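You operate a simulated robot arm through the tools that you are given. There is no shell and no other tool. Be economical: measure what you need, move in short steps, check, and stop when the job is done.

Carry out the task below with a simulated robot arm. There is one attempt and no reset: what you move stays moved.

JOB
Pack apple and small loaf in the brown tub; close the rusk canister.
Fine: after both are in, push the tub about eleven centimetres toward the sink wall; the lemon and the seed canister stay.
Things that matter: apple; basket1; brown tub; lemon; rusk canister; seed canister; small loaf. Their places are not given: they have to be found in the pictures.

It is judged by the outcome, as a careful person would: the job done as asked, and still so three seconds after it is handed in. It fails if anything else is knocked over, pushed out of place, dropped, spilled or broken.

ROBOT AND FRAMES
A 5-joint arm with a two-finger parallel gripper, fixed in place. Base frame: the origin is at the foot of the arm, x ahead of it, y to its left, z up; the work surface is at about z = 0. Readings come in mm, rad, newtons and seconds.
With the tool pointing down near the work surface it reaches from about 260 to 600 mm from the base axis. Its first joint turns from -1.152 to 1.152 rad. The tool tilts only in the upright plane through the base axis and itself; it spins freely about its own axis. Payload 1.57 kg.
The tool frame sits at the grasp point between the pads (the TCP): z along the fingers, y along the line on which they close. The tips reach 30 mm beyond it. Largest opening 80 mm; finger width 17, thickness 12; the body of the gripper, 40 by 82 mm, starts 80 mm behind the TCP.
Orientation is that of the tool frame in the base frame, as a unit quaternion [w, x, y, z]. With the fingers straight down and closing along the base's y, the tool's x points along the base's -x, its y along +y and its z along -z.

CONTROLS
- The arm moves only by the tool send_rows. Its argument "motion" is a list of rows, each a list of 7 numbers: the turn, a rotation vector about the base's x, y, z in rad, then the shift along the base's x, y, z in m, then the closure, from 0 (fully open) to 1 (shut). In form: [[rx, ry, rz, dx, dy, dz, fingers], ...]. A call has 1 to 8 rows; each row shifts and turns the commanded pose from where the row before left it. A row lasts 0.2 s, in which the tool goes at most 50 mm and 0.15 rad; a call with a longer step from one row to the next is refused whole, and so is a gripper value outside its range. Where a pose cannot be reached the arm comes as near as it can. A force on the tool above 40 N (or 10 N above the force at the start of the call, whichever is more), or a blocked arm, ends the call early, and 0.2 s more pass. Each finger travels about 153 mm/s and halts on what it meets, pressing with about 34 N; the grip force reading is that of the motor and also rises with nothing between the fingers. The clock runs only during rows and for 0.2 s after the last one: add rows that do not move to give the fingers time. It gives the time, the measured TCP pose, the force on the tool (base axes), the opening and the grip force at its end, in the units of the frame above (readings bear some noise), with the torque about the TCP (base axes, N m) and any sound that the robot's microphone picked up.
- Cameras (640 x 400 px; columns grow to the right, rows downward): "scene" is fixed at [31.7, 394.1, 514]; the picture's right is [-0.79, -0.62, 0.00], its down [-0.41, 0.52, -0.75] and it looks along [0.46, -0.59, -0.66] (base axes); focal length 214 px, centre (320, 200). "wrist" rides on the gripper at [72, -7, -122] in the tool frame; the picture's right is [0.09, 1.00, 0.00], its down [-0.84, 0.08, -0.54] and it looks along [-0.54, 0.05, 0.84] (tool axes); focal length 238 px, centre (320, 200).
- grab_frame(camera): a new picture of that camera. The clock stands still meanwhile.
- pixel_to_xyz(camera, pixels): for up to 12 pixels [column, row] of the newest picture of that camera ("zoom" is the newest enlarged one), the place [x, y, z] in the base frame of the surface seen there, good to about 2 mm. The clock stands still meanwhile.
- close_up(camera, box): a new picture of the part [left, top, right, bottom] of that camera's present view, enlarged. The clock stands still meanwhile.
- close_job(): hands the job in; it is judged then, once.

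Go step by step. Measure first, check grasps and placings, and put right what went wrong. The budget is 80 turns and 38 pictures, counting those below and the enlarged ones. Unless the task says otherwise, let go and move clear before handing in, and close with one line.

The tools are called after ">>>" by a JSON object that holds its "api" and its "payload". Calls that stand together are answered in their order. send_rows: Moves the arm, as the interface text tells. Its arguments: {"type":"object","properties":{"motion":{"type":"array"}},"required":["motion"]} The other tools are called the same way: grab_frame (camera) takes a picture; pixel_to_xyz (camera, pixels) gives the place of the surface under pixels of a picture; close_up (camera, box) takes an enlarged picture of a part of a camera's view; close_job () hands the job in.

At the start:

```text
clock: 0.0
ee_pos: [335.4, 133.7, 324.9]
ee_rot: [0.001, 0.001, 1.0, -0.001]
contact_force: [0.5, -0.8, -0.7]
torque: [-0.02, -0.01, 0.02]
finger_gap: 80.0
gripper_force: 0.1
```

scene: 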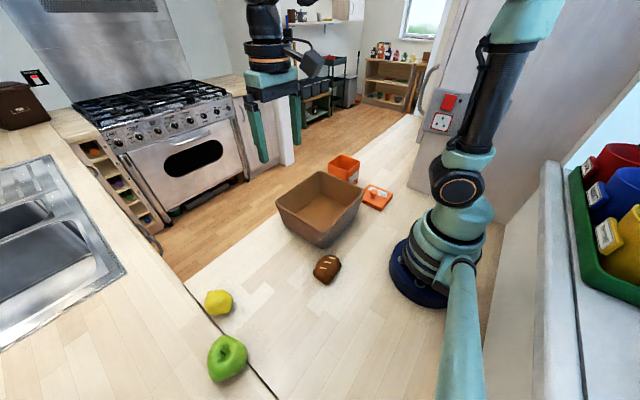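
wrist: 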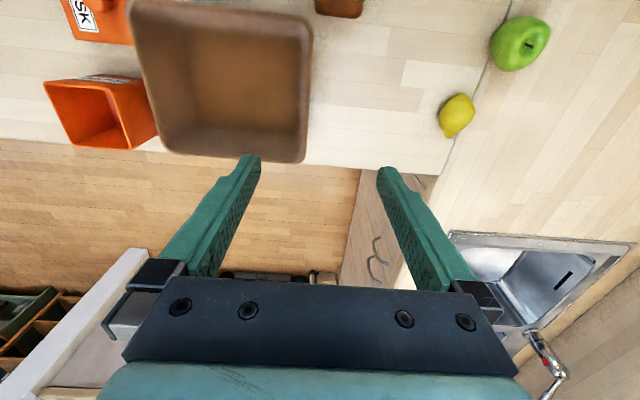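

The pictures show the tub around scene (320,205), the loaf (327,268), apple (227,357), lemon (218,302), and the orange canister with its lid at (343,168)/(377,197). I'll enlarge and measure.

>>> {"api": "close_up", "payload": {"camera": "scene", "box": [260, 130, 420, 290]}}

>>> {"api": "pixel_to_xyz", "payload": {"camera": "scene", "pixels": [[327, 262], [327, 283], [227, 345], [218, 300], [276, 203], [320, 172], [363, 186], [318, 228], [325, 195], [343, 168], [377, 193], [318, 246]]}}

>>> {"api": "close_up", "payload": {"camera": "scene", "box": [540, 120, 640, 300]}}

```text
2.50 times, centred on (340, 210) of scene
```

zoom: 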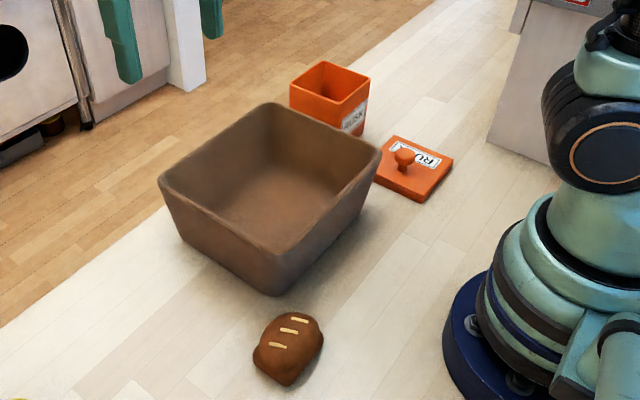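

```text
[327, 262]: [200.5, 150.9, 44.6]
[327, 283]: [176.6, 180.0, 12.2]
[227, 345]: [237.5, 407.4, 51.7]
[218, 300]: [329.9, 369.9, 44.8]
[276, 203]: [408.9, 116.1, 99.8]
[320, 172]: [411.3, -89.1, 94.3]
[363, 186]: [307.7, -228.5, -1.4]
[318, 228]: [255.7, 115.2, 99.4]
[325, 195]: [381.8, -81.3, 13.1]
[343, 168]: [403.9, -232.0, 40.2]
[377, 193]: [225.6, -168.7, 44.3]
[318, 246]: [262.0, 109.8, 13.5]
```

```text
2.22 times, centred on (590, 210) of scene
```

zoom: 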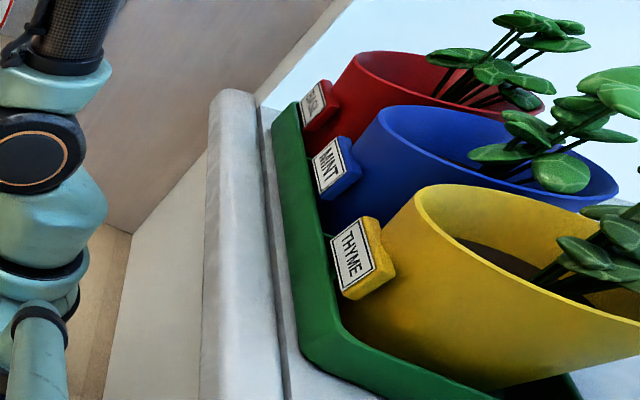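

I need to know which way the sink wall lies and where the seed canister and basket1 are, so I'll measure the surroundings and look more closely.

>>> {"api": "pixel_to_xyz", "payload": {"camera": "scene", "pixels": [[40, 200], [80, 300], [150, 340], [20, 90], [120, 40], [180, 160], [205, 50], [250, 375], [190, 290], [220, 20], [620, 130], [5, 150]]}}

>>> {"api": "pixel_to_xyz", "payload": {"camera": "wrist", "pixels": [[490, 260], [570, 280], [545, 350], [440, 170], [620, 380], [100, 20], [100, 120], [222, 80], [140, 10], [310, 20], [300, 160], [165, 150]]}}

>>> {"api": "close_up", "payload": {"camera": "scene", "box": [270, 0, 450, 120]}}

>>> {"api": "close_up", "payload": {"camera": "scene", "box": [0, 60, 200, 240]}}

```text
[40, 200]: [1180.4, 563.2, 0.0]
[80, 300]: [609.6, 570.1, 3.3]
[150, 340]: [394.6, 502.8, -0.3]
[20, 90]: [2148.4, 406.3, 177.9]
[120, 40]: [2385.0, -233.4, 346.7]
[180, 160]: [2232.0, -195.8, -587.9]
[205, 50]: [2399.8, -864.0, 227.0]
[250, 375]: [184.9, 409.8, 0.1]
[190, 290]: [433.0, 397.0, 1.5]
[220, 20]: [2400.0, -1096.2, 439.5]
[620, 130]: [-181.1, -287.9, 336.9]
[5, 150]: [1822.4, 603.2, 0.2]
```

```text
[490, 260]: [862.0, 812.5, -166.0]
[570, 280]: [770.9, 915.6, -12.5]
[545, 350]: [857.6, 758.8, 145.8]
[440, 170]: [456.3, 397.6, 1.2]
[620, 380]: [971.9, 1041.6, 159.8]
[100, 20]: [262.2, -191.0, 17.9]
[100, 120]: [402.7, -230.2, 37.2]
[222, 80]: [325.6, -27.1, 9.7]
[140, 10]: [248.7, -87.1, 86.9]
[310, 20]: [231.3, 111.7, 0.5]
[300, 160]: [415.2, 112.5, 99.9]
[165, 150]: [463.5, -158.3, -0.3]
```

```text
3.33 times, centred on (360, 60) of scene
```

zoom: 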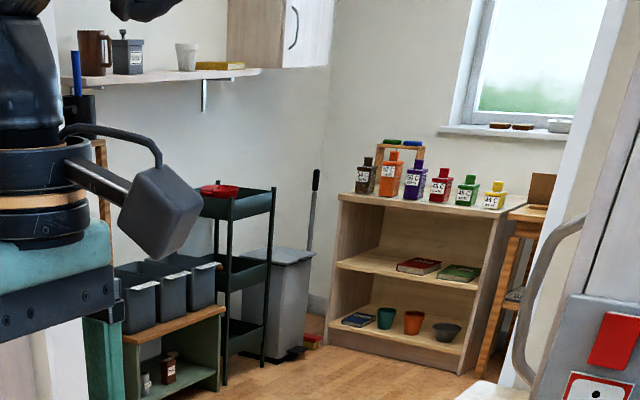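

```text
2.22 times, centred on (100, 150) of scene
```

zoom: 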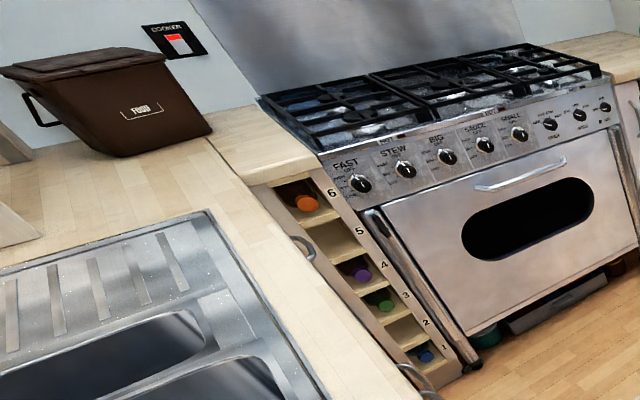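

The sink counter runs along +y, so "toward the sink wall" is +y. The seed canister isn't in view yet, so I'll sweep the wrist camera to the right side.

>>> {"api": "send_rows", "payload": {"motion": [[0, 0, 0, -0.005, -0.045, 0.005, 0], [0, 0, 0, -0.005, -0.045, 0.005, 0], [0, 0, 0, -0.005, -0.045, 0.005, 0], [0, 0, 0, -0.005, -0.045, 0.005, 0], [0, 0, 0, -0.005, -0.045, 0.005, 0], [0, 0, 0, -0.005, -0.045, 0, 0], [0, 0, 0, -0.005, -0.045, 0, 0], [0, 0, 0, 0, 0, 0, 0]]}}

>>> {"api": "grab_frame", "payload": {"camera": "wrist"}}

>>> {"api": "grab_frame", "payload": {"camera": "scene"}}

```text
clock: 1.8
ee_pos: [301.1, -180.5, 351.0]
ee_rot: [0.0, 0.0, 1.0, 0.0]
contact_force: [0.3, 0.3, -0.1]
torque: [0.0, -0.01, 0.01]
finger_gap: 80.0
gripper_force: 0.1
```

```text
31 pictures are left
```

wrist: 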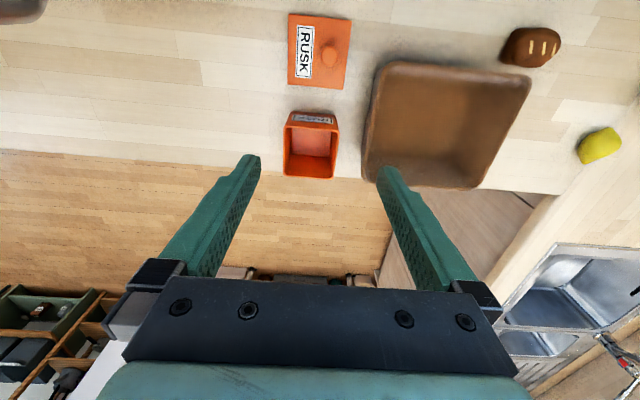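

```text
30 pictures are left
```

scene: 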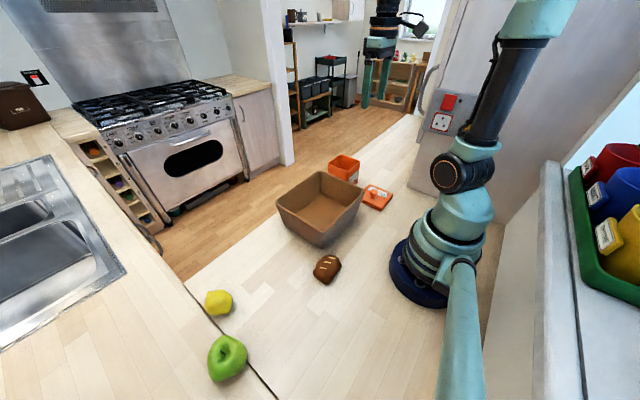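

At wrist (20,8) there's another brown object at large -y. I'll spin the tool to look that way, and measure canister and lid now.

>>> {"api": "pixel_to_xyz", "payload": {"camera": "wrist", "pixels": [[20, 8], [286, 112], [336, 118], [334, 178], [285, 176], [310, 160], [289, 15], [351, 19], [344, 88], [288, 82], [330, 57], [312, 116]]}}

>>> {"api": "send_rows", "payload": {"motion": [[0, 0, -0.15, -0.01, 0, 0, 0], [0, 0, -0.15, -0.01, 0, 0, 0], [0, 0, -0.15, -0.01, 0, 0, 0], [0, 0, -0.15, 0, 0, 0, 0], [0, 0, -0.15, 0, 0, 0, 0], [0, 0, -0.15, 0, 0, 0, 0], [0, 0, -0.15, 0, 0, 0, 0], [0, 0, -0.15, 0, 0, 0, 0]]}}

>>> {"api": "grab_frame", "payload": {"camera": "wrist"}}

```text
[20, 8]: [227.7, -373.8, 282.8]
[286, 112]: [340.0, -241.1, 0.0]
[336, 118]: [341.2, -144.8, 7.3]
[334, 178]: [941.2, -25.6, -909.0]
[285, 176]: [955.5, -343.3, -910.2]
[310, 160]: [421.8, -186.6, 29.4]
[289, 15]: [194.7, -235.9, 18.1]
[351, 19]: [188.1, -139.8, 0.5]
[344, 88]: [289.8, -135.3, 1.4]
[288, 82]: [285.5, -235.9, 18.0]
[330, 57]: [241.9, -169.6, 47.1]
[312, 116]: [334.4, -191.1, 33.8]
```

```text
clock: 3.6
ee_pos: [270.2, -180.3, 350.4]
ee_rot: [-0.001, 0.565, 0.825, 0.0]
contact_force: [0.4, -0.1, -0.8]
torque: [0.0, -0.02, -0.02]
finger_gap: 79.9
gripper_force: 0.0
```

```text
29 pictures are left
```

wrist: 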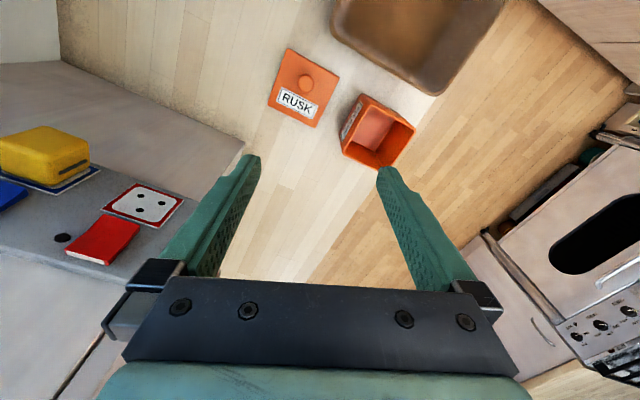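

No seed canister here. I'll enlarge the lid and canister for exact measurement.

>>> {"api": "close_up", "payload": {"camera": "wrist", "box": [250, 30, 430, 180]}}

```text
2.67 times, centred on (340, 105) of wrist
```

zoom: 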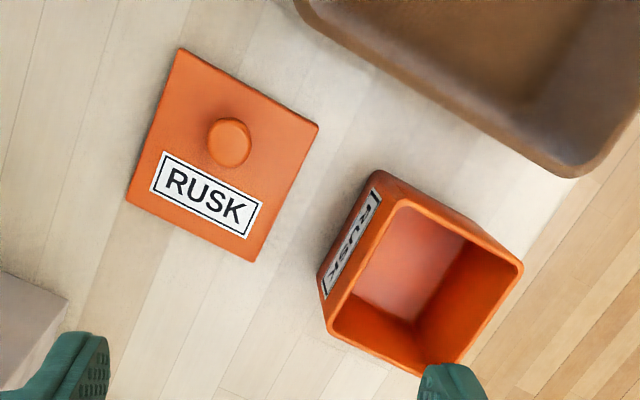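

>>> {"api": "pixel_to_xyz", "payload": {"camera": "zoom", "pixels": [[182, 54], [314, 126], [248, 258], [131, 199], [228, 136], [214, 140], [244, 140], [398, 206], [517, 268], [455, 355], [333, 328], [390, 285]]}}

```text
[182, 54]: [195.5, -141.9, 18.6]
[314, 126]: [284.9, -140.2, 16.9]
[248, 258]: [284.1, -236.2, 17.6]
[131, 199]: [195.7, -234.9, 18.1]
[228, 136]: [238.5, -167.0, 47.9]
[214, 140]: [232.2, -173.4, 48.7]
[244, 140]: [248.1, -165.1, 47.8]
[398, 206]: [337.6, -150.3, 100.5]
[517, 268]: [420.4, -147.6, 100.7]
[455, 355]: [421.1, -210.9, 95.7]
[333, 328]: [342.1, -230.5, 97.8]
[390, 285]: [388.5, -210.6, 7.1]
```

Lid: x 195–285, y −236 to −141, knob at (240,−168) top z 48. Canister rim centred about (379,−190), z 100. Now swing to the left side to look for the seed canister and see apple/lemon/loaf.

>>> {"api": "send_rows", "payload": {"motion": [[0, 0, 0.15, 0, 0.045, 0, 0], [0, 0, 0.15, 0, 0.045, 0, 0], [0, 0, 0.15, 0, 0.045, 0, 0], [0, 0, 0.15, 0, 0.045, 0, 0], [0, 0, 0.15, 0, 0.045, 0, 0], [0, 0, 0.15, 0, 0.045, 0, 0], [0, 0, 0.15, 0, 0.045, 0, 0], [0, 0, 0.15, 0, 0.045, 0, 0]]}}

>>> {"api": "send_rows", "payload": {"motion": [[0, 0, 0.15, 0, 0.025, 0, 0], [0, 0, 0.15, 0, 0.02, 0, 0], [0, 0, 0.15, 0, 0, 0, 0], [0, 0, 0.15, 0, 0, 0, 0], [0, 0, 0.15, 0, 0, 0, 0], [0, 0, 0.15, 0, 0, 0, 0], [0, 0, 0.1, 0, 0, 0, 0], [0, 0, 0, 0, 0, 0, 0]]}}

>>> {"api": "grab_frame", "payload": {"camera": "wrist"}}

```text
clock: 5.4
ee_pos: [269.6, 181.6, 350.3]
ee_rot: [0.0, -0.001, 1.0, 0.0]
contact_force: [0.4, -0.8, -0.3]
torque: [-0.01, 0.01, 0.04]
finger_gap: 80.1
gripper_force: 0.1
```

```text
clock: 7.2
ee_pos: [268.7, 224.8, 349.3]
ee_rot: [0.0, -0.481, 0.877, 0.0]
contact_force: [-0.8, -0.8, -0.6]
torque: [0.0, 0.01, 0.0]
finger_gap: 80.0
gripper_force: 0.1
```

```text
27 pictures are left
```

wrist: 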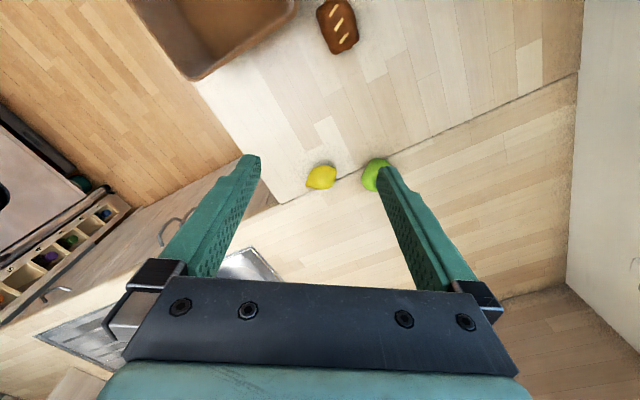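

No seed canister near the workspace; it's evidently out of the work area. I'll now measure the apple, lemon and loaf in detail.

>>> {"api": "close_up", "payload": {"camera": "scene", "box": [190, 280, 270, 390]}}

>>> {"api": "pixel_to_xyz", "payload": {"camera": "zoom", "pixels": [[290, 220], [300, 260], [225, 280], [330, 250], [255, 345], [280, 200], [150, 60], [190, 90], [230, 70], [180, 120]]}}

>>> {"api": "close_up", "payload": {"camera": "wrist", "box": [290, 0, 400, 70]}}

>>> {"api": "pixel_to_xyz", "payload": {"camera": "wrist", "pixels": [[318, 10], [345, 4], [357, 38], [332, 50], [338, 26], [332, 4], [346, 46], [325, 32], [351, 20]]}}

```text
3.64 times, centred on (230, 335) of scene
```

zoom: 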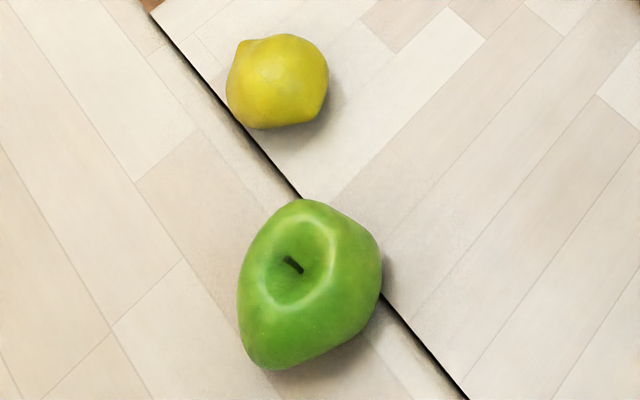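

```text
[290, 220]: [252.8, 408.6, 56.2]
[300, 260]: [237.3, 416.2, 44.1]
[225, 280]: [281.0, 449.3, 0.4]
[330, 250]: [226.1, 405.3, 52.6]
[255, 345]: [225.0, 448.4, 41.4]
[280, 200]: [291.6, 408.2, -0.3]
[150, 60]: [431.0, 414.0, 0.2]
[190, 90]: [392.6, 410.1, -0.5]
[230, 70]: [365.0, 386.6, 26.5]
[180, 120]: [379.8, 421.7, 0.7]
```

```text
5.71 times, centred on (345, 35) of wrist
```

zoom: 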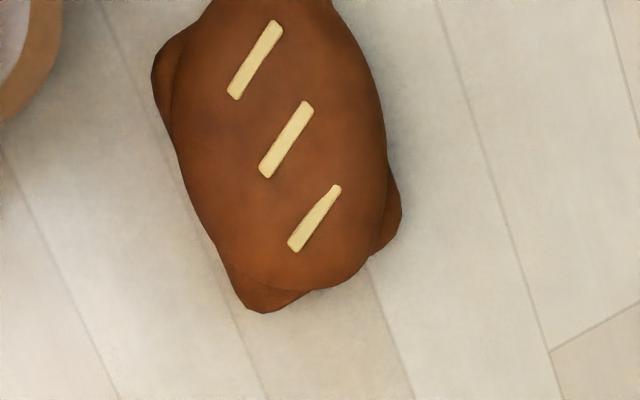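

```text
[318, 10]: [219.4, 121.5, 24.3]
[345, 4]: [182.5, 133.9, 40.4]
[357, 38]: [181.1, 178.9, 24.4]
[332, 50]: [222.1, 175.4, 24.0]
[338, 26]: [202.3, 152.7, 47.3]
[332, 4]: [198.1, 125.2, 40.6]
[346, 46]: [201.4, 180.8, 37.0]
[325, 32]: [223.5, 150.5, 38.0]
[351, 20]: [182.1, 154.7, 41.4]
```

Loaf: centre about (202,152), x 181–223, top z 48. I'll grip it across x, so I turn to yaw 90° and go above it.

>>> {"api": "send_rows", "payload": {"motion": [[0, 0, 0.095, -0.011, -0.0115, -0.033, 0], [0, 0, 0.095, -0.011, -0.0115, -0.033, 0], [0, 0, 0.095, -0.011, -0.0115, -0.033, 0], [0, 0, 0.095, -0.011, -0.0115, -0.033, 0], [0, 0, 0.095, -0.011, -0.0115, -0.033, 0], [0, 0, 0.095, -0.011, -0.0115, -0.033, 0], [0, 0, 0, 0, 0, 0, 0]]}}

>>> {"api": "grab_frame", "payload": {"camera": "wrist"}}

```text
clock: 8.8
ee_pos: [203.8, 156.2, 153.1]
ee_rot: [-0.001, -0.707, 0.707, 0.001]
contact_force: [-0.4, 0.3, 0.4]
torque: [0.0, -0.01, -0.03]
finger_gap: 80.0
gripper_force: 0.1
```

```text
24 pictures are left
```

wrist: 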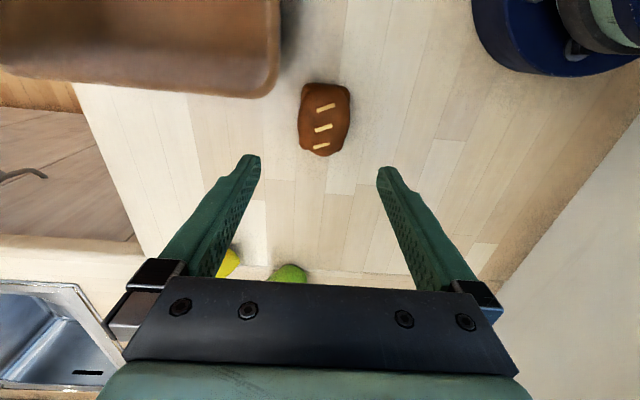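

Centred between the fingers (loaf at (324,120)). Descend to z≈37 and close.

>>> {"api": "send_rows", "payload": {"motion": [[0, 0, 0, 0, 0, -0.04, 0], [0, 0, 0, 0, 0, -0.04, 0], [0, 0, 0, 0, 0, -0.025, 0], [0, 0, 0, 0, -0.002, -0.011, 0], [0, 0, 0, 0, 0, 0, 0]]}}

>>> {"api": "send_rows", "payload": {"motion": [[0, 0, 0, 0, 0, 0, 0.6], [0, 0, 0, 0, 0, 0, 0.6], [0, 0, 0, 0, 0, 0, 0.6]]}}

```text
clock: 10.0
ee_pos: [204.7, 154.3, 35.6]
ee_rot: [-0.001, -0.706, 0.708, -0.001]
contact_force: [-0.8, 0.5, -0.1]
torque: [-0.03, 0.01, 0.01]
finger_gap: 80.1
gripper_force: 0.1
```

```text
clock: 10.8
ee_pos: [202.9, 154.1, 35.7]
ee_rot: [0.0, -0.707, 0.707, 0.0]
contact_force: [0.0, -0.4, -0.2]
torque: [-0.02, 0.01, -0.01]
finger_gap: 51.1
gripper_force: 33.8
```

Gap 51 mm with 33.8 N: gripped. Lift and carry over the tub.

>>> {"api": "send_rows", "payload": {"motion": [[0, 0, 0, 0, 0, 0.03, 0.6], [0, 0, 0, 0, 0, 0.045, 0.6], [0, 0, 0, 0, 0, 0.045, 0.6], [0, 0, 0, 0.01, 0, 0.025, 0.6], [0, 0, 0, 0.03, -0.03, 0, 0.6], [0, 0, 0, 0.03, -0.035, 0, 0.6], [0, 0, 0, 0.03, -0.035, 0, 0.6]]}}

>>> {"api": "send_rows", "payload": {"motion": [[0, 0, 0, 0.02, -0.04, 0, 0.6], [0, 0, 0, 0.012, -0.045, 0, 0.6], [0, 0, 0, 0, 0, 0, 0.6]]}}

>>> {"api": "grab_frame", "payload": {"camera": "wrist"}}

```text
clock: 12.4
ee_pos: [304.2, 52.9, 180.9]
ee_rot: [0.0, 0.708, -0.706, 0.0]
contact_force: [0.6, -1.1, 0.0]
torque: [-0.05, -0.01, 0.01]
finger_gap: 32.3
gripper_force: 0.0
```

```text
clock: 13.2
ee_pos: [336.4, -32.3, 180.6]
ee_rot: [0.002, -0.707, 0.708, -0.001]
contact_force: [0.2, -0.5, 0.0]
torque: [-0.02, -0.01, 0.01]
finger_gap: 31.9
gripper_force: 0.0
```

```text
23 pictures are left
```

wrist: 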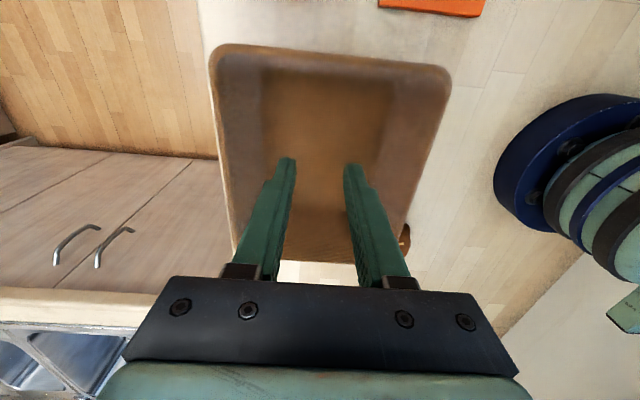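

The gap fell to 32 mm: the loaf slipped out (something brown at wrist (405,237)). I'll look at the scene.

>>> {"api": "close_up", "payload": {"camera": "scene", "box": [260, 150, 400, 300]}}

>>> {"api": "pixel_to_xyz", "payload": {"camera": "scene", "pixels": [[327, 262], [320, 228], [276, 203], [363, 186]]}}

```text
2.67 times, centred on (330, 225) of scene
```

zoom: 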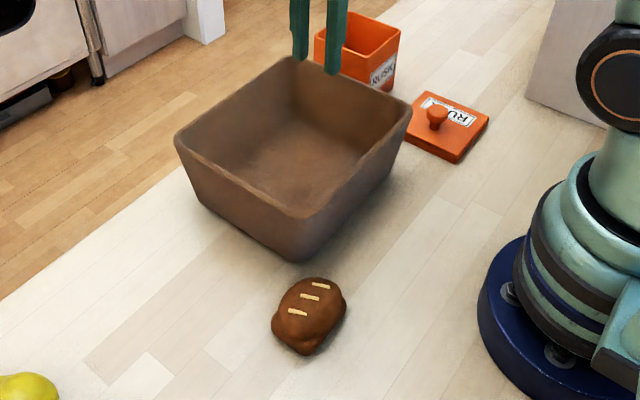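

```text
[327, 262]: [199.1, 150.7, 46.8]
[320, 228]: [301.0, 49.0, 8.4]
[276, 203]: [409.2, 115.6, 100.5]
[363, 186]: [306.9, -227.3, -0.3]
```

The loaf is still at its old place (slipped out at lift). I'll go back, look closely, and grip lower and lift slowly.

>>> {"api": "send_rows", "payload": {"motion": [[0, 0, 0, -0.022, 0.04, 0, 0], [0, 0, 0, -0.022, 0.04, 0, 0], [0, 0, 0, -0.022, 0.04, 0, 0], [0, 0, 0, -0.022, 0.035, 0, 0], [0, 0, 0, -0.022, 0.028, 0, 0], [0, 0, 0, -0.023, 0.003, -0.02, 0], [0, 0, 0, 0, 0, -0.03, 0], [0, 0, 0, 0, 0, 0, 0]]}}

>>> {"api": "close_up", "payload": {"camera": "wrist", "box": [250, 60, 400, 180]}}

```text
clock: 15.0
ee_pos: [202.0, 156.1, 129.4]
ee_rot: [0.0, -0.707, 0.707, 0.0]
contact_force: [-0.5, 0.6, -0.2]
torque: [-0.01, -0.01, -0.02]
finger_gap: 80.0
gripper_force: 0.0
```

```text
3.33 times, centred on (325, 120) of wrist
```

zoom: 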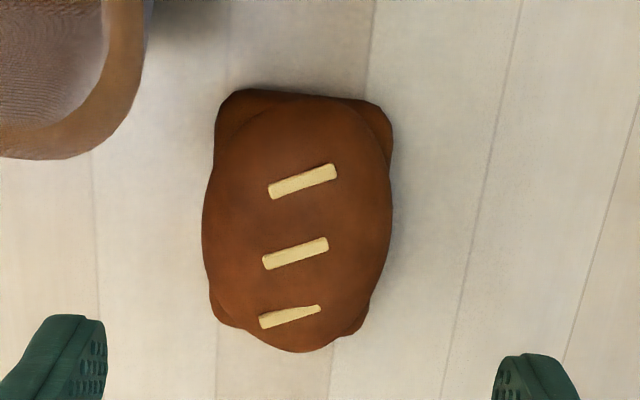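

>>> {"api": "pixel_to_xyz", "payload": {"camera": "zoom", "pixels": [[210, 220], [385, 220], [295, 220], [240, 100], [375, 110], [305, 340], [220, 310], [360, 325], [225, 220], [370, 220], [250, 220], [345, 220]]}}

```text
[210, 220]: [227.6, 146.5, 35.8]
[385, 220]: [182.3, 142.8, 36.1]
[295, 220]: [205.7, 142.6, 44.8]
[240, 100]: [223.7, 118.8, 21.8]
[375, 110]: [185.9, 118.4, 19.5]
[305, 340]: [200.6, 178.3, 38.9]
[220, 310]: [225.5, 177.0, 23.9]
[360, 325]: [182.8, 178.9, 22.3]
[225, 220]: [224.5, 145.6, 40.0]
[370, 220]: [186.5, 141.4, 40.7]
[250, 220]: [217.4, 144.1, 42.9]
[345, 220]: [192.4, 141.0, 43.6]
```

Loaf centre is (204.5,148), widest near y 146. I gripped 6 mm off last time; go lower and to y=148, then close firmly.

>>> {"api": "send_rows", "payload": {"motion": [[0, 0, 0, 0.002, -0.003, -0.04, 0], [0, 0, 0, 0, -0.003, -0.035, 0], [0, 0, 0, 0, -0.002, -0.02, 0], [0, 0, 0, 0, 0, -0.002, 0], [0, 0, 0, 0, 0, 0, 0], [0, 0, 0, 0, 0, 0, 0]]}}

>>> {"api": "send_rows", "payload": {"motion": [[0, 0, 0, 0, 0, 0, 1], [0, 0, 0, 0, 0, 0, 1], [0, 0, 0, 0, 0, 0, 1], [0, 0, 0, 0, 0, 0.005, 1], [0, 0, 0, 0, 0, 0.005, 1], [0, 0, 0, 0, 0, 0.005, 1], [0, 0, 0, 0, 0, 0, 1]]}}

```text
clock: 16.4
ee_pos: [206.0, 146.6, 34.1]
ee_rot: [-0.001, -0.707, 0.708, 0.0]
contact_force: [0.5, -0.5, -0.7]
torque: [0.03, 0.01, -0.01]
finger_gap: 80.3
gripper_force: 0.1
```

```text
clock: 18.0
ee_pos: [205.2, 146.5, 49.9]
ee_rot: [0.0, -0.706, 0.708, -0.001]
contact_force: [0.1, 0.2, -0.5]
torque: [-0.01, -0.01, -0.03]
finger_gap: 51.4
gripper_force: 33.5
```

Gap holds at 51.4 mm after a 15 mm lift. Continue lifting gently.

>>> {"api": "send_rows", "payload": {"motion": [[0, 0, 0, 0, 0, 0.01, 1], [0, 0, 0, 0, 0, 0.015, 1], [0, 0, 0, 0, 0, 0.02, 1], [0, 0, 0, 0, 0, 0.02, 1], [0, 0, 0, 0, 0, 0.02, 1], [0, 0, 0, 0, 0, 0.02, 1], [0, 0, 0, 0, 0, 0.02, 1]]}}

```text
clock: 19.6
ee_pos: [204.8, 147.1, 174.9]
ee_rot: [0.0, -0.707, 0.707, 0.0]
contact_force: [-0.6, 0.3, -0.1]
torque: [-0.02, -0.03, -0.01]
finger_gap: 51.2
gripper_force: 34.2
```

Still held. Carry to over the tub's far half.

>>> {"api": "send_rows", "payload": {"motion": [[0, 0, 0, 0.008, -0.01, 0, 1], [0, 0, 0, 0.018, -0.025, 0, 1], [0, 0, 0, 0.021, -0.03, 0, 1], [0, 0, 0, 0.021, -0.03, 0, 1], [0, 0, 0, 0.021, -0.03, 0, 1], [0, 0, 0, 0.021, -0.03, 0, 1], [0, 0, 0, 0.015, -0.02, 0, 1], [0, 0, 0, 0.005, -0.007, 0, 1]]}}

>>> {"api": "close_up", "payload": {"camera": "scene", "box": [240, 80, 420, 280]}}

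```text
clock: 21.4
ee_pos: [334.4, -36.6, 174.9]
ee_rot: [0.0, -0.707, 0.707, 0.0]
contact_force: [0.3, 0.5, -0.8]
torque: [0.01, 0.02, -0.01]
finger_gap: 51.3
gripper_force: 34.3
```

```text
2.00 times, centred on (330, 180) of scene
```

zoom: 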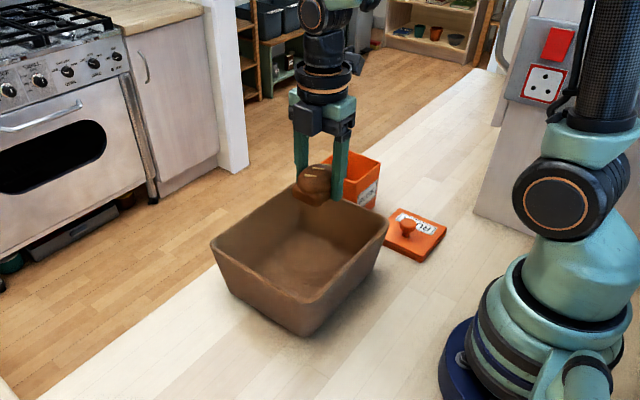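

Loaf held above the tub. Lower inside and release gently.

>>> {"api": "send_rows", "payload": {"motion": [[0, 0, 0, 0, 0.003, -0.03, 1], [0, 0, 0, 0, 0.003, -0.035, 1], [0, 0, 0, 0, 0, -0.03, 1], [0, 0, 0, 0, 0, -0.02, 1], [0, 0, 0, 0, 0, -0.01, 1], [0, 0, 0, 0, 0, 0, 1]]}}

>>> {"api": "send_rows", "payload": {"motion": [[0, 0, 0, 0, 0, 0, 0.5], [0, 0, 0, 0, 0, 0, 0.1], [0, 0, 0, 0, 0, 0, 0.1], [0, 0, 0, 0, 0, 0.03, 0.1], [0, 0, 0, 0, 0, 0.045, 0], [0, 0, 0, 0, 0, 0.045, 0], [0, 0, 0, 0, 0, 0.045, 0]]}}

>>> {"api": "close_up", "payload": {"camera": "scene", "box": [240, 80, 420, 280]}}

```text
clock: 22.8
ee_pos: [335.5, -28.5, 49.3]
ee_rot: [0.001, -0.707, 0.707, 0.001]
contact_force: [0.0, -0.3, -1.1]
torque: [0.0, -0.01, 0.02]
finger_gap: 51.6
gripper_force: 33.2
```

```text
clock: 24.4
ee_pos: [336.4, -29.4, 215.8]
ee_rot: [0.0, -0.707, 0.708, 0.0]
contact_force: [0.8, 0.3, 1.1]
torque: [-0.01, 0.03, 0.02]
finger_gap: 79.9
gripper_force: 0.0
```

```text
2.00 times, centred on (330, 180) of scene
```

zoom: 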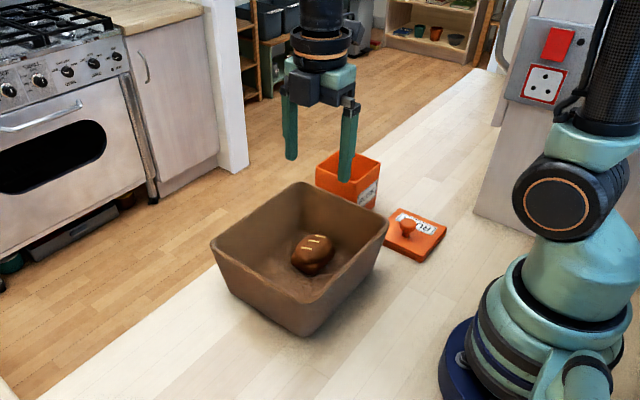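

Loaf is in the tub. Now travel high to above the apple.

>>> {"api": "send_rows", "payload": {"motion": [[0, 0, 0, -0.003, 0.04, 0.005, 0], [0, 0, 0, -0.008, 0.045, 0.005, 0], [0, 0, 0, -0.01, 0.045, 0, 0], [0, 0, 0, -0.01, 0.045, 0, 0], [0, 0, 0, -0.01, 0.045, 0, 0], [0, 0, 0, -0.01, 0.045, 0, 0], [0, 0, 0, -0.01, 0.045, 0, 0], [0, 0, 0, -0.01, 0.045, 0, 0]]}}

>>> {"api": "send_rows", "payload": {"motion": [[0, 0, 0, -0.01, 0.045, 0, 0], [0, 0, 0, -0.01, 0.04, 0, 0], [0, 0, 0, -0.007, 0, 0, 0], [0, 0, 0, 0, 0, -0.03, 0], [0, 0, 0, 0, 0, 0, 0]]}}

>>> {"api": "grab_frame", "payload": {"camera": "wrist"}}

```text
clock: 26.2
ee_pos: [263.0, 325.8, 223.0]
ee_rot: [0.0, -0.707, 0.708, 0.001]
contact_force: [0.0, -0.4, -0.2]
torque: [0.03, -0.04, -0.02]
finger_gap: 79.9
gripper_force: 0.1
```

```text
clock: 27.4
ee_pos: [236.8, 411.1, 193.2]
ee_rot: [0.0, -0.707, 0.707, 0.0]
contact_force: [0.5, 0.1, -0.8]
torque: [-0.01, 0.03, -0.01]
finger_gap: 80.1
gripper_force: 0.0
```

```text
18 pictures are left
```

wrist: 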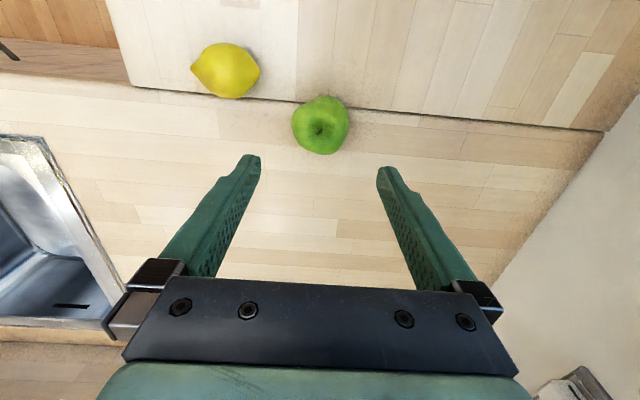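

>>> {"api": "pixel_to_xyz", "payload": {"camera": "wrist", "pixels": [[294, 126], [346, 126], [320, 100], [320, 152], [320, 128], [305, 126], [335, 126], [258, 72], [193, 70], [225, 50], [240, 95], [320, 140]]}}

```text
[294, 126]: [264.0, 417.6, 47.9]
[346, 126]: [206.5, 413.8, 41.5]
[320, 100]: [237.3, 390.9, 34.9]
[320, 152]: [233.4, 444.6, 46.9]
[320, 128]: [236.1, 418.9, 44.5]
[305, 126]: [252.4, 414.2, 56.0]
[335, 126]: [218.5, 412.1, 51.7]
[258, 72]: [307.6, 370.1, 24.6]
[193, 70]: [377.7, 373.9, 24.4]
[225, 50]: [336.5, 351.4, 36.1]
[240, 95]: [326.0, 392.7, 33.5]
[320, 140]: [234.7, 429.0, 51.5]
```

Apple: x 205–266, y ~388–447, centre (235.5,417); lemon starts at x 307, so closing along x is clear. Descend and close.

>>> {"api": "send_rows", "payload": {"motion": [[0, 0, 0, -0.001, 0.006, -0.035, 0], [0, 0, 0, 0, 0, -0.04, 0], [0, 0, 0, 0, 0, -0.04, 0], [0, 0, 0, 0, 0, -0.03, 0], [0, 0, 0, 0, 0, -0.014, 0], [0, 0, 0, 0, 0, 0, 0]]}}

>>> {"api": "send_rows", "payload": {"motion": [[0, 0, 0, 0, 0, 0, 1], [0, 0, 0, 0, 0, 0, 1], [0, 0, 0, 0, 0, 0, 1], [0, 0, 0, 0, 0, 0.005, 1], [0, 0, 0, 0, 0, 0.005, 1], [0, 0, 0, 0, 0, 0.01, 1], [0, 0, 0, 0, 0, 0.01, 1], [0, 0, 0, 0, 0, 0, 1]]}}

```text
clock: 28.8
ee_pos: [236.4, 416.6, 34.7]
ee_rot: [0.0, -0.706, 0.708, 0.001]
contact_force: [-0.1, -0.6, 0.9]
torque: [0.0, 0.02, -0.01]
finger_gap: 80.1
gripper_force: 0.0
```

```text
clock: 30.6
ee_pos: [235.4, 416.5, 65.5]
ee_rot: [0.0, -0.707, 0.708, 0.0]
contact_force: [0.2, 0.3, -1.0]
torque: [0.02, -0.04, 0.01]
finger_gap: 68.6
gripper_force: 33.3
```

Apple held at 68.6 mm. Lift slowly.

>>> {"api": "send_rows", "payload": {"motion": [[0, 0, 0, 0, 0, 0.01, 1], [0, 0, 0, 0, 0, 0.02, 1], [0, 0, 0, 0, 0, 0.02, 1], [0, 0, 0, 0, 0, 0.02, 1], [0, 0, 0, 0, 0, 0.02, 1], [0, 0, 0, 0, 0, 0.02, 1], [0, 0, 0, 0, -0.01, 0.01, 1], [0, 0, 0, 0.002, -0.02, 0, 1]]}}

>>> {"api": "send_rows", "payload": {"motion": [[0, 0, 0, 0.008, -0.03, 0, 1], [0, 0, 0, 0.009, -0.035, 0, 1], [0, 0, 0, 0.009, -0.035, 0, 1], [0, 0, 0, 0.009, -0.035, 0, 1], [0, 0, 0, 0.009, -0.035, 0, 1], [0, 0, 0, 0.009, -0.035, 0, 1], [0, 0, 0, 0.009, -0.035, 0, 1], [0, 0, 0, 0.009, -0.035, 0, 1]]}}

>>> {"api": "send_rows", "payload": {"motion": [[0, 0, 0, 0.01, -0.03, 0, 1], [0, 0, 0, 0.01, -0.02, 0, 1], [0, 0, 0, 0.007, -0.009, 0, 1], [0, 0, 0, 0, 0, 0, 1]]}}

>>> {"api": "close_up", "payload": {"camera": "scene", "box": [240, 80, 420, 280]}}

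```text
clock: 32.4
ee_pos: [237.6, 387.0, 186.0]
ee_rot: [0.0, -0.706, 0.708, 0.0]
contact_force: [-0.7, -1.0, -2.4]
torque: [0.03, 0.02, 0.0]
finger_gap: 68.4
gripper_force: 33.9
```

```text
clock: 34.2
ee_pos: [309.8, 111.0, 185.8]
ee_rot: [0.0, -0.706, 0.708, 0.001]
contact_force: [-0.5, -0.8, -1.1]
torque: [-0.01, 0.02, 0.03]
finger_gap: 68.7
gripper_force: 34.5
```

```text
clock: 35.2
ee_pos: [335.2, 53.1, 185.8]
ee_rot: [0.0, -0.706, 0.708, 0.001]
contact_force: [0.6, 0.1, -1.4]
torque: [-0.01, 0.02, 0.0]
finger_gap: 68.3
gripper_force: 34.4
```

```text
2.00 times, centred on (330, 180) of scene
```

zoom: 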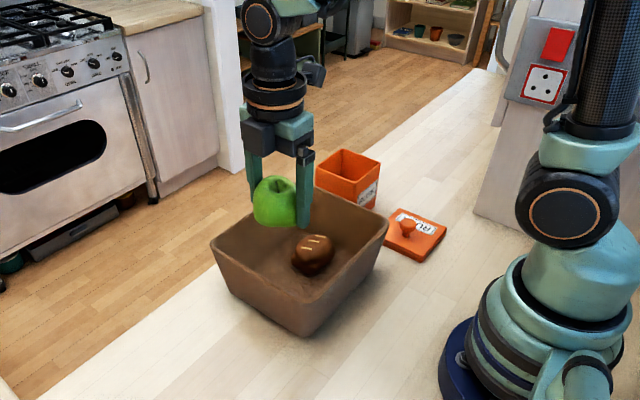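

Apple is over the free near half. Lower and release.

>>> {"api": "send_rows", "payload": {"motion": [[0, 0, 0, 0, 0, -0.035, 1], [0, 0, 0, 0, 0, -0.035, 1], [0, 0, 0, 0, 0, -0.035, 1], [0, 0, 0, 0, 0, -0.02, 1], [0, 0, 0, 0, 0, -0.012, 1], [0, 0, 0, 0, 0, 0, 1]]}}

>>> {"api": "send_rows", "payload": {"motion": [[0, 0, 0, 0, 0, 0, 0.08], [0, 0, 0, 0, 0, 0, 0], [0, 0, 0, 0, 0, 0, 0], [0, 0, 0, 0, 0, 0.03, 0], [0, 0, 0, 0, 0, 0.045, 0], [0, 0, 0, 0, 0, 0.045, 0], [0, 0, 0, 0, 0, 0.045, 0]]}}

>>> {"api": "grab_frame", "payload": {"camera": "scene"}}

```text
clock: 36.6
ee_pos: [336.0, 53.0, 47.8]
ee_rot: [0.001, -0.706, 0.708, 0.0]
contact_force: [-0.5, 0.1, -0.6]
torque: [0.0, 0.0, -0.01]
finger_gap: 68.4
gripper_force: 34.3
```

```text
clock: 38.2
ee_pos: [335.4, 53.6, 213.5]
ee_rot: [0.0, -0.706, 0.708, -0.001]
contact_force: [0.4, -0.3, 0.3]
torque: [-0.02, -0.04, -0.02]
finger_gap: 80.0
gripper_force: 0.1
```

```text
16 pictures are left
```

scene: 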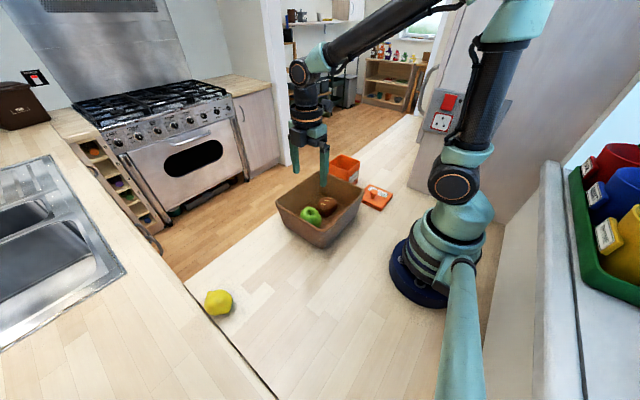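

Both items are in the tub, lemon unmoved. Next: close the fingers and go over the gap between tub (rim y≈−90) and canister (y≈−150).

>>> {"api": "send_rows", "payload": {"motion": [[0, 0, 0, 0, -0.04, 0, 1], [0, 0, 0, 0, -0.045, 0, 1], [0, 0, 0, -0.002, -0.045, 0, 1], [0, 0, 0, -0.001, -0.043, 0, 1], [0, 0, 0, 0, 0, 0, 1]]}}

>>> {"api": "grab_frame", "payload": {"camera": "wrist"}}

```text
clock: 39.4
ee_pos: [332.8, -119.9, 212.9]
ee_rot: [0.0, -0.706, 0.708, 0.0]
contact_force: [0.5, 0.2, -0.2]
torque: [0.04, 0.01, 0.01]
finger_gap: 0.0
gripper_force: 21.2
```

```text
15 pictures are left
```

wrist: 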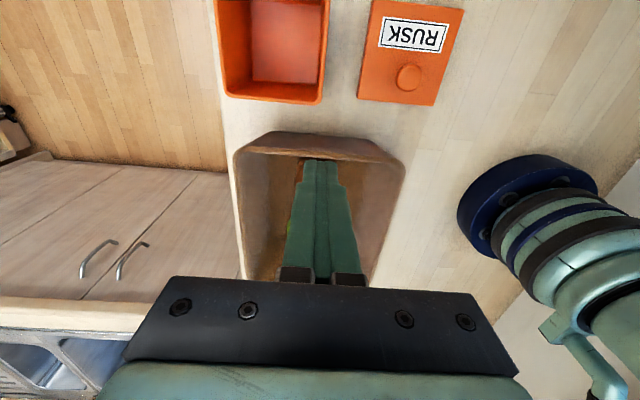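

>>> {"api": "pixel_to_xyz", "payload": {"camera": "wrist", "pixels": [[270, 133], [355, 138], [315, 134], [238, 152], [403, 165], [225, 95], [322, 101], [327, 50], [221, 50], [409, 78], [361, 98], [433, 104]]}}

```text
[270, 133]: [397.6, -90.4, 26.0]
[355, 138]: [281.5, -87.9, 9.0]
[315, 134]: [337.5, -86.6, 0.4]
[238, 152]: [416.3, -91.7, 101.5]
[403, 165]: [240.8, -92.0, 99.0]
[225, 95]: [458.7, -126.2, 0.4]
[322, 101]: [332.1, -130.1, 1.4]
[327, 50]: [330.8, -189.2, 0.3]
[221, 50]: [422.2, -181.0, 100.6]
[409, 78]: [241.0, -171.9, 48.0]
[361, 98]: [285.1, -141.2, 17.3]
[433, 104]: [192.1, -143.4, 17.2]
```

Tub −y rim is at y≈−93, x 241–416; the canister starts at −150, so descending at y −120 is clear. Go down and start pushing.

>>> {"api": "send_rows", "payload": {"motion": [[0, 0, 0, -0.003, -0.001, -0.04, 1], [0, 0, 0, 0, 0, -0.04, 1], [0, 0, 0, 0, 0, -0.04, 1], [0, 0, 0, 0, 0, -0.023, 1], [0, 0, 0, 0, 0, 0, 1]]}}

>>> {"api": "send_rows", "payload": {"motion": [[0, 0, 0, 0, 0.01, 0, 1], [0, 0, 0, 0, 0.01, 0, 1], [0, 0, 0, 0, 0.01, 0, 1], [0, 0, 0, 0, 0.01, 0, 1], [0, 0, 0, 0, 0.01, 0, 1], [0, 0, 0, 0, 0.01, 0, 1]]}}

>>> {"api": "grab_frame", "payload": {"camera": "scene"}}

```text
clock: 40.6
ee_pos: [330.3, -121.1, 69.5]
ee_rot: [0.0, 0.707, -0.707, 0.0]
contact_force: [0.0, 0.0, 0.4]
torque: [0.01, 0.02, -0.02]
finger_gap: 0.0
gripper_force: 21.4
```

```text
clock: 42.0
ee_pos: [329.0, -60.4, 70.7]
ee_rot: [0.0, -0.707, 0.708, 0.0]
contact_force: [0.4, -2.4, 1.1]
torque: [0.06, 0.0, -0.04]
finger_gap: 0.1
gripper_force: 21.0
```

```text
14 pictures are left
```

scene: 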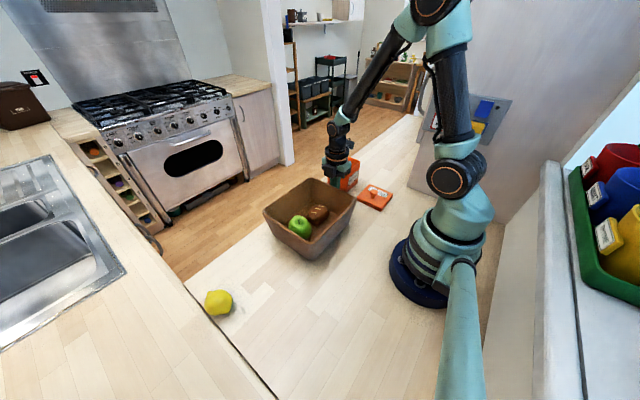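

The tub slides upright. Measure its near rim corners at (263,214), (304,239).

>>> {"api": "pixel_to_xyz", "payload": {"camera": "scene", "pixels": [[264, 211], [265, 213], [303, 238], [300, 236], [283, 225], [343, 205]]}}

```text
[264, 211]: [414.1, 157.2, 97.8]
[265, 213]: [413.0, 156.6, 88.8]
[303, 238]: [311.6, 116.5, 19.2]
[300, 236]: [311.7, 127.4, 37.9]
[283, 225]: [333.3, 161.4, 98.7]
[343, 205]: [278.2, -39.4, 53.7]
```

Moved about 42 mm (near rim 116→~158). Push another 68 mm, then back off slightly.

>>> {"api": "send_rows", "payload": {"motion": [[0, 0, 0, 0, 0.01, 0, 1], [0, 0, 0, 0, 0.01, 0, 1], [0, 0, 0, 0, 0.01, 0, 1], [0, 0, 0, 0, 0.01, 0, 1], [0, 0, 0, 0, 0.01, 0, 1], [0, 0, 0, 0, 0.01, 0, 1], [0, 0, 0, 0, 0.006, 0, 1], [0, 0, 0, 0, 0, 0, 1]]}}

>>> {"api": "grab_frame", "payload": {"camera": "scene"}}

```text
clock: 43.8
ee_pos: [330.8, 4.4, 71.0]
ee_rot: [0.0, -0.706, 0.708, 0.0]
contact_force: [0.4, -0.8, 0.6]
torque: [0.02, 0.02, -0.02]
finger_gap: 0.0
gripper_force: 21.0
```

```text
13 pictures are left
```

scene: 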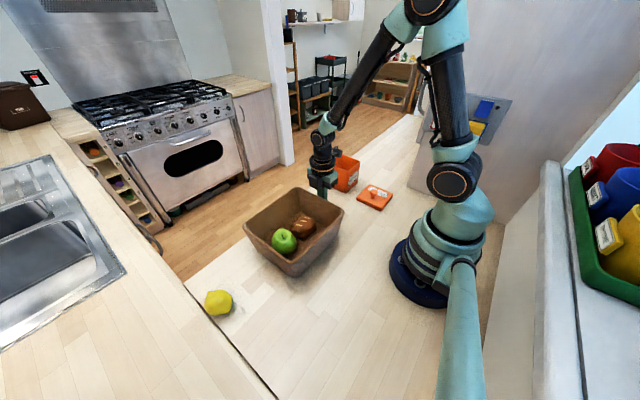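

>>> {"api": "pixel_to_xyz", "payload": {"camera": "scene", "pixels": [[245, 228], [265, 245], [285, 262], [292, 262], [318, 236], [343, 210], [334, 225]]}}

>>> {"api": "close_up", "payload": {"camera": "scene", "box": [230, 170, 360, 290]}}

```text
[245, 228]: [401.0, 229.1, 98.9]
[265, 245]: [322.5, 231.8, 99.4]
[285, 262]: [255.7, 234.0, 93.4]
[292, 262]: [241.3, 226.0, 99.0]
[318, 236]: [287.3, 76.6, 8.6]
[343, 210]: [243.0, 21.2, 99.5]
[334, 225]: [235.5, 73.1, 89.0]
```

```text
3.33 times, centred on (295, 230) of scene
```

zoom: 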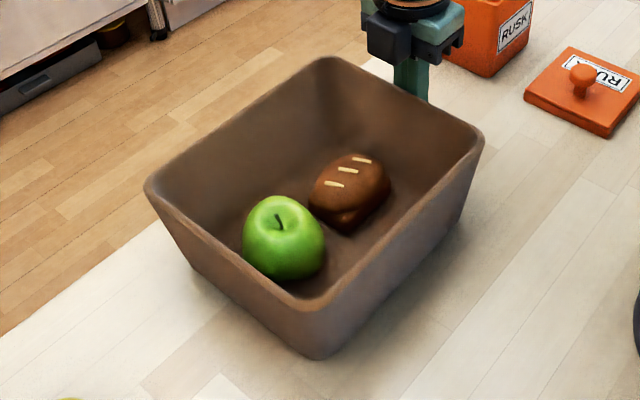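

The tub has moved ~108–112 mm and stands upright with both items; good. Retreat from it, rise, and head to the lid while turning back to yaw 0.

>>> {"api": "send_rows", "payload": {"motion": [[0, 0, 0, 0, -0.015, 0, 1], [0, 0, 0, 0, -0.015, 0.01, 1], [0, 0, 0, 0, 0, 0.04, 1], [0, 0, 0, 0, 0, 0.04, 1], [0, 0, 0, 0, 0, 0.04, 1], [0, 0, -0.15, -0.015, -0.03, 0, 1], [0, 0, -0.15, -0.015, -0.03, 0, 0.5], [0, 0, -0.15, -0.015, -0.03, 0, 0]]}}

>>> {"api": "send_rows", "payload": {"motion": [[0, 0, -0.15, -0.015, -0.02, 0, 0], [0, 0, -0.15, -0.015, -0.02, 0, 0], [0, 0, -0.15, -0.015, -0.014, 0, 0], [0, 0, -0.15, 0, 0, 0, 0], [0, 0, -0.15, 0, 0, 0, 0], [0, 0, -0.15, 0, 0, 0, 0], [0, 0, -0.15, 0, 0, 0, 0], [0, 0, -0.071, 0, 0, 0, 0]]}}

>>> {"api": "grab_frame", "payload": {"camera": "wrist"}}

```text
clock: 45.6
ee_pos: [285.1, -114.4, 201.1]
ee_rot: [0.0, -0.53, 0.848, 0.0]
contact_force: [1.1, 0.9, 0.2]
torque: [0.01, 0.01, -0.01]
finger_gap: 79.9
gripper_force: 0.0
```

```text
clock: 47.4
ee_pos: [240.9, -168.4, 200.2]
ee_rot: [0.0, 0.002, 1.0, 0.0]
contact_force: [-1.0, -0.9, -0.1]
torque: [0.0, 0.03, 0.0]
finger_gap: 80.0
gripper_force: 0.1
```

```text
11 pictures are left
```

wrist: 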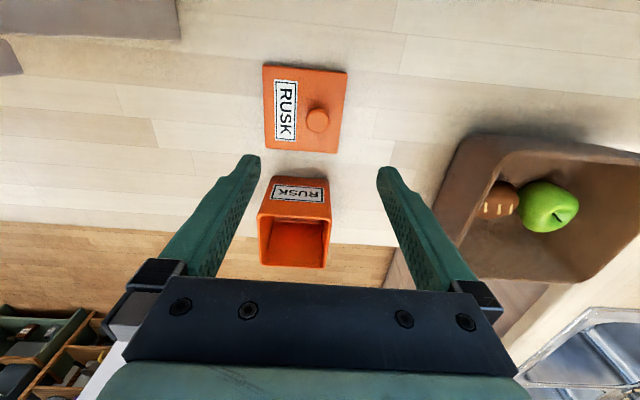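

>>> {"api": "close_up", "payload": {"camera": "wrist", "box": [250, 55, 370, 275]}}

```text
1.82 times, centred on (310, 165) of wrist
```

zoom: 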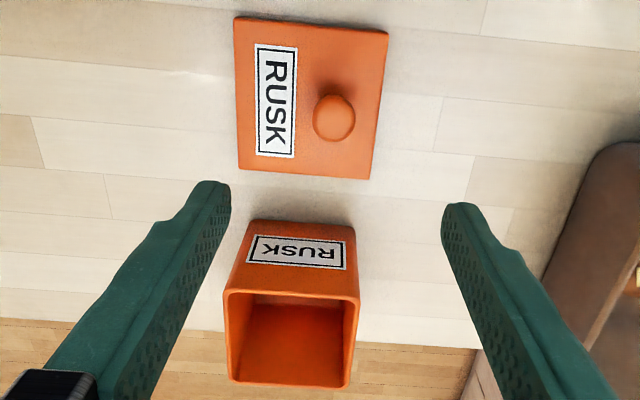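

>>> {"api": "pixel_to_xyz", "payload": {"camera": "zoom", "pixels": [[238, 100], [378, 105], [310, 28], [310, 170], [333, 118], [318, 118], [350, 118], [228, 340], [355, 345], [290, 294], [290, 385], [333, 100]]}}

```text
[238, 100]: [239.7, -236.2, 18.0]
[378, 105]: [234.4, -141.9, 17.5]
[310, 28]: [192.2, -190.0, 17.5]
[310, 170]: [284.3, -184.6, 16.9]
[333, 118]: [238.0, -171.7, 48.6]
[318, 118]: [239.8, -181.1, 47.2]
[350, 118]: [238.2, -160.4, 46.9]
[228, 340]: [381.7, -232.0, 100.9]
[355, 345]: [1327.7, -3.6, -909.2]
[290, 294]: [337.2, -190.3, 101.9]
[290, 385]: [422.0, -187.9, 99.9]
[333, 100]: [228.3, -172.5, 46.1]
```

Lid centre ≈(239,−189), knob ≈(239,−171.5) top 48; canister centre ≈(379.5,−190.5). Descend over the knob and grip it along y.

>>> {"api": "send_rows", "payload": {"motion": [[0, 0, 0, -0.002, -0.003, -0.04, 0], [0, 0, 0, 0, 0, -0.04, 0], [0, 0, 0, 0, 0, -0.035, 0], [0, 0, 0, 0, 0, -0.023, 0], [0, 0, 0, 0, 0, -0.011, 0], [0, 0, 0, 0, 0, 0, 0]]}}

>>> {"api": "send_rows", "payload": {"motion": [[0, 0, 0, 0, 0, 0, 1], [0, 0, 0, 0, 0, 0, 1], [0, 0, 0, 0, 0, 0, 1], [0, 0, 0, 0, 0, 0, 1], [0, 0, 0, 0, 0, 0.005, 1], [0, 0, 0, 0, 0, 0.005, 1], [0, 0, 0, 0, 0, 0.01, 1], [0, 0, 0, 0, 0, 0, 1]]}}

```text
clock: 48.8
ee_pos: [239.2, -172.1, 52.3]
ee_rot: [0.0, 0.001, 1.0, 0.0]
contact_force: [0.8, -0.2, 0.4]
torque: [0.01, -0.01, 0.04]
finger_gap: 79.8
gripper_force: 0.2
```

```text
clock: 50.6
ee_pos: [238.2, -171.1, 70.8]
ee_rot: [0.0, 0.0, 1.0, 0.0]
contact_force: [-0.3, 0.6, -0.3]
torque: [-0.01, 0.02, -0.02]
finger_gap: 25.8
gripper_force: 34.5
```

Knob gripped (25.8 mm). Lift slowly to lid bottom ≈ 130 and inspect.

>>> {"api": "send_rows", "payload": {"motion": [[0, 0, 0, 0, 0, 0.01, 1], [0, 0, 0, 0, 0, 0.02, 1], [0, 0, 0, 0, 0, 0.02, 1], [0, 0, 0, 0, 0, 0.02, 1], [0, 0, 0, 0, 0, 0.02, 1], [0, 0, 0, 0, 0, 0.02, 1], [0, 0, 0, 0, 0, 0, 1]]}}

>>> {"api": "send_rows", "payload": {"motion": [[0, 0, 0, 0.01, 0, 0, 1], [0, 0, 0, 0.02, 0, 0, 1], [0, 0, 0, 0.025, 0, 0, 1], [0, 0, 0, 0.03, 0, 0, 1], [0, 0, 0, 0.025, 0, 0, 1], [0, 0, 0, 0.02, -0.001, 0, 1], [0, 0, 0, 0.01, 0, 0, 1], [0, 0, 0, 0, 0, 0, 1]]}}

>>> {"api": "close_up", "payload": {"camera": "wrist", "box": [220, 50, 420, 250]}}

>>> {"api": "close_up", "payload": {"camera": "scene", "box": [290, 100, 400, 210]}}

```text
clock: 52.2
ee_pos: [237.7, -173.1, 181.9]
ee_rot: [0.0, 0.0, 1.0, 0.0]
contact_force: [0.1, -0.8, -0.5]
torque: [0.04, -0.01, 0.0]
finger_gap: 25.9
gripper_force: 34.2
```

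```text
clock: 54.0
ee_pos: [377.5, -174.1, 180.5]
ee_rot: [0.0, 0.001, 1.0, 0.0]
contact_force: [-0.7, -0.1, -0.5]
torque: [0.04, -0.01, -0.03]
finger_gap: 25.8
gripper_force: 34.0
```

```text
2.00 times, centred on (320, 150) of wrist
```

zoom: 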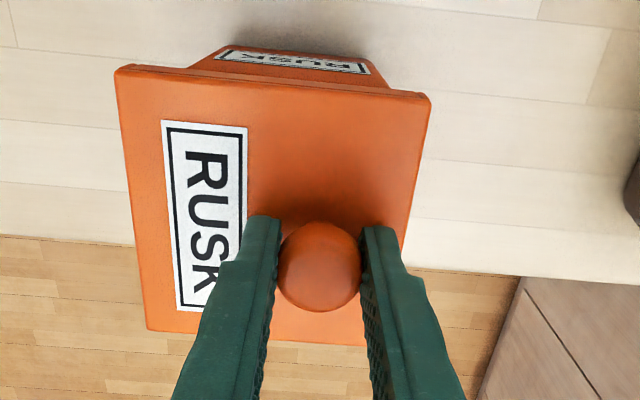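

```text
3.64 times, centred on (345, 155) of scene
```

zoom: 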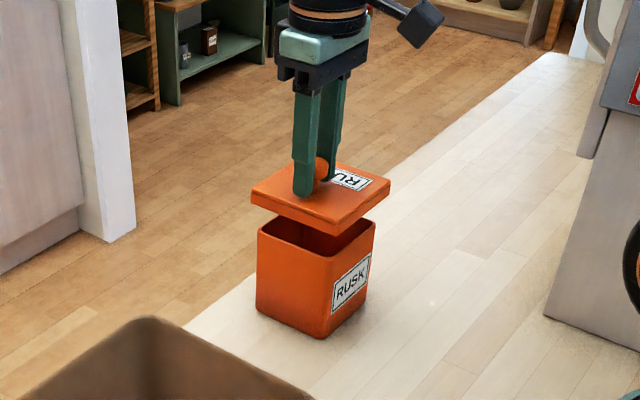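

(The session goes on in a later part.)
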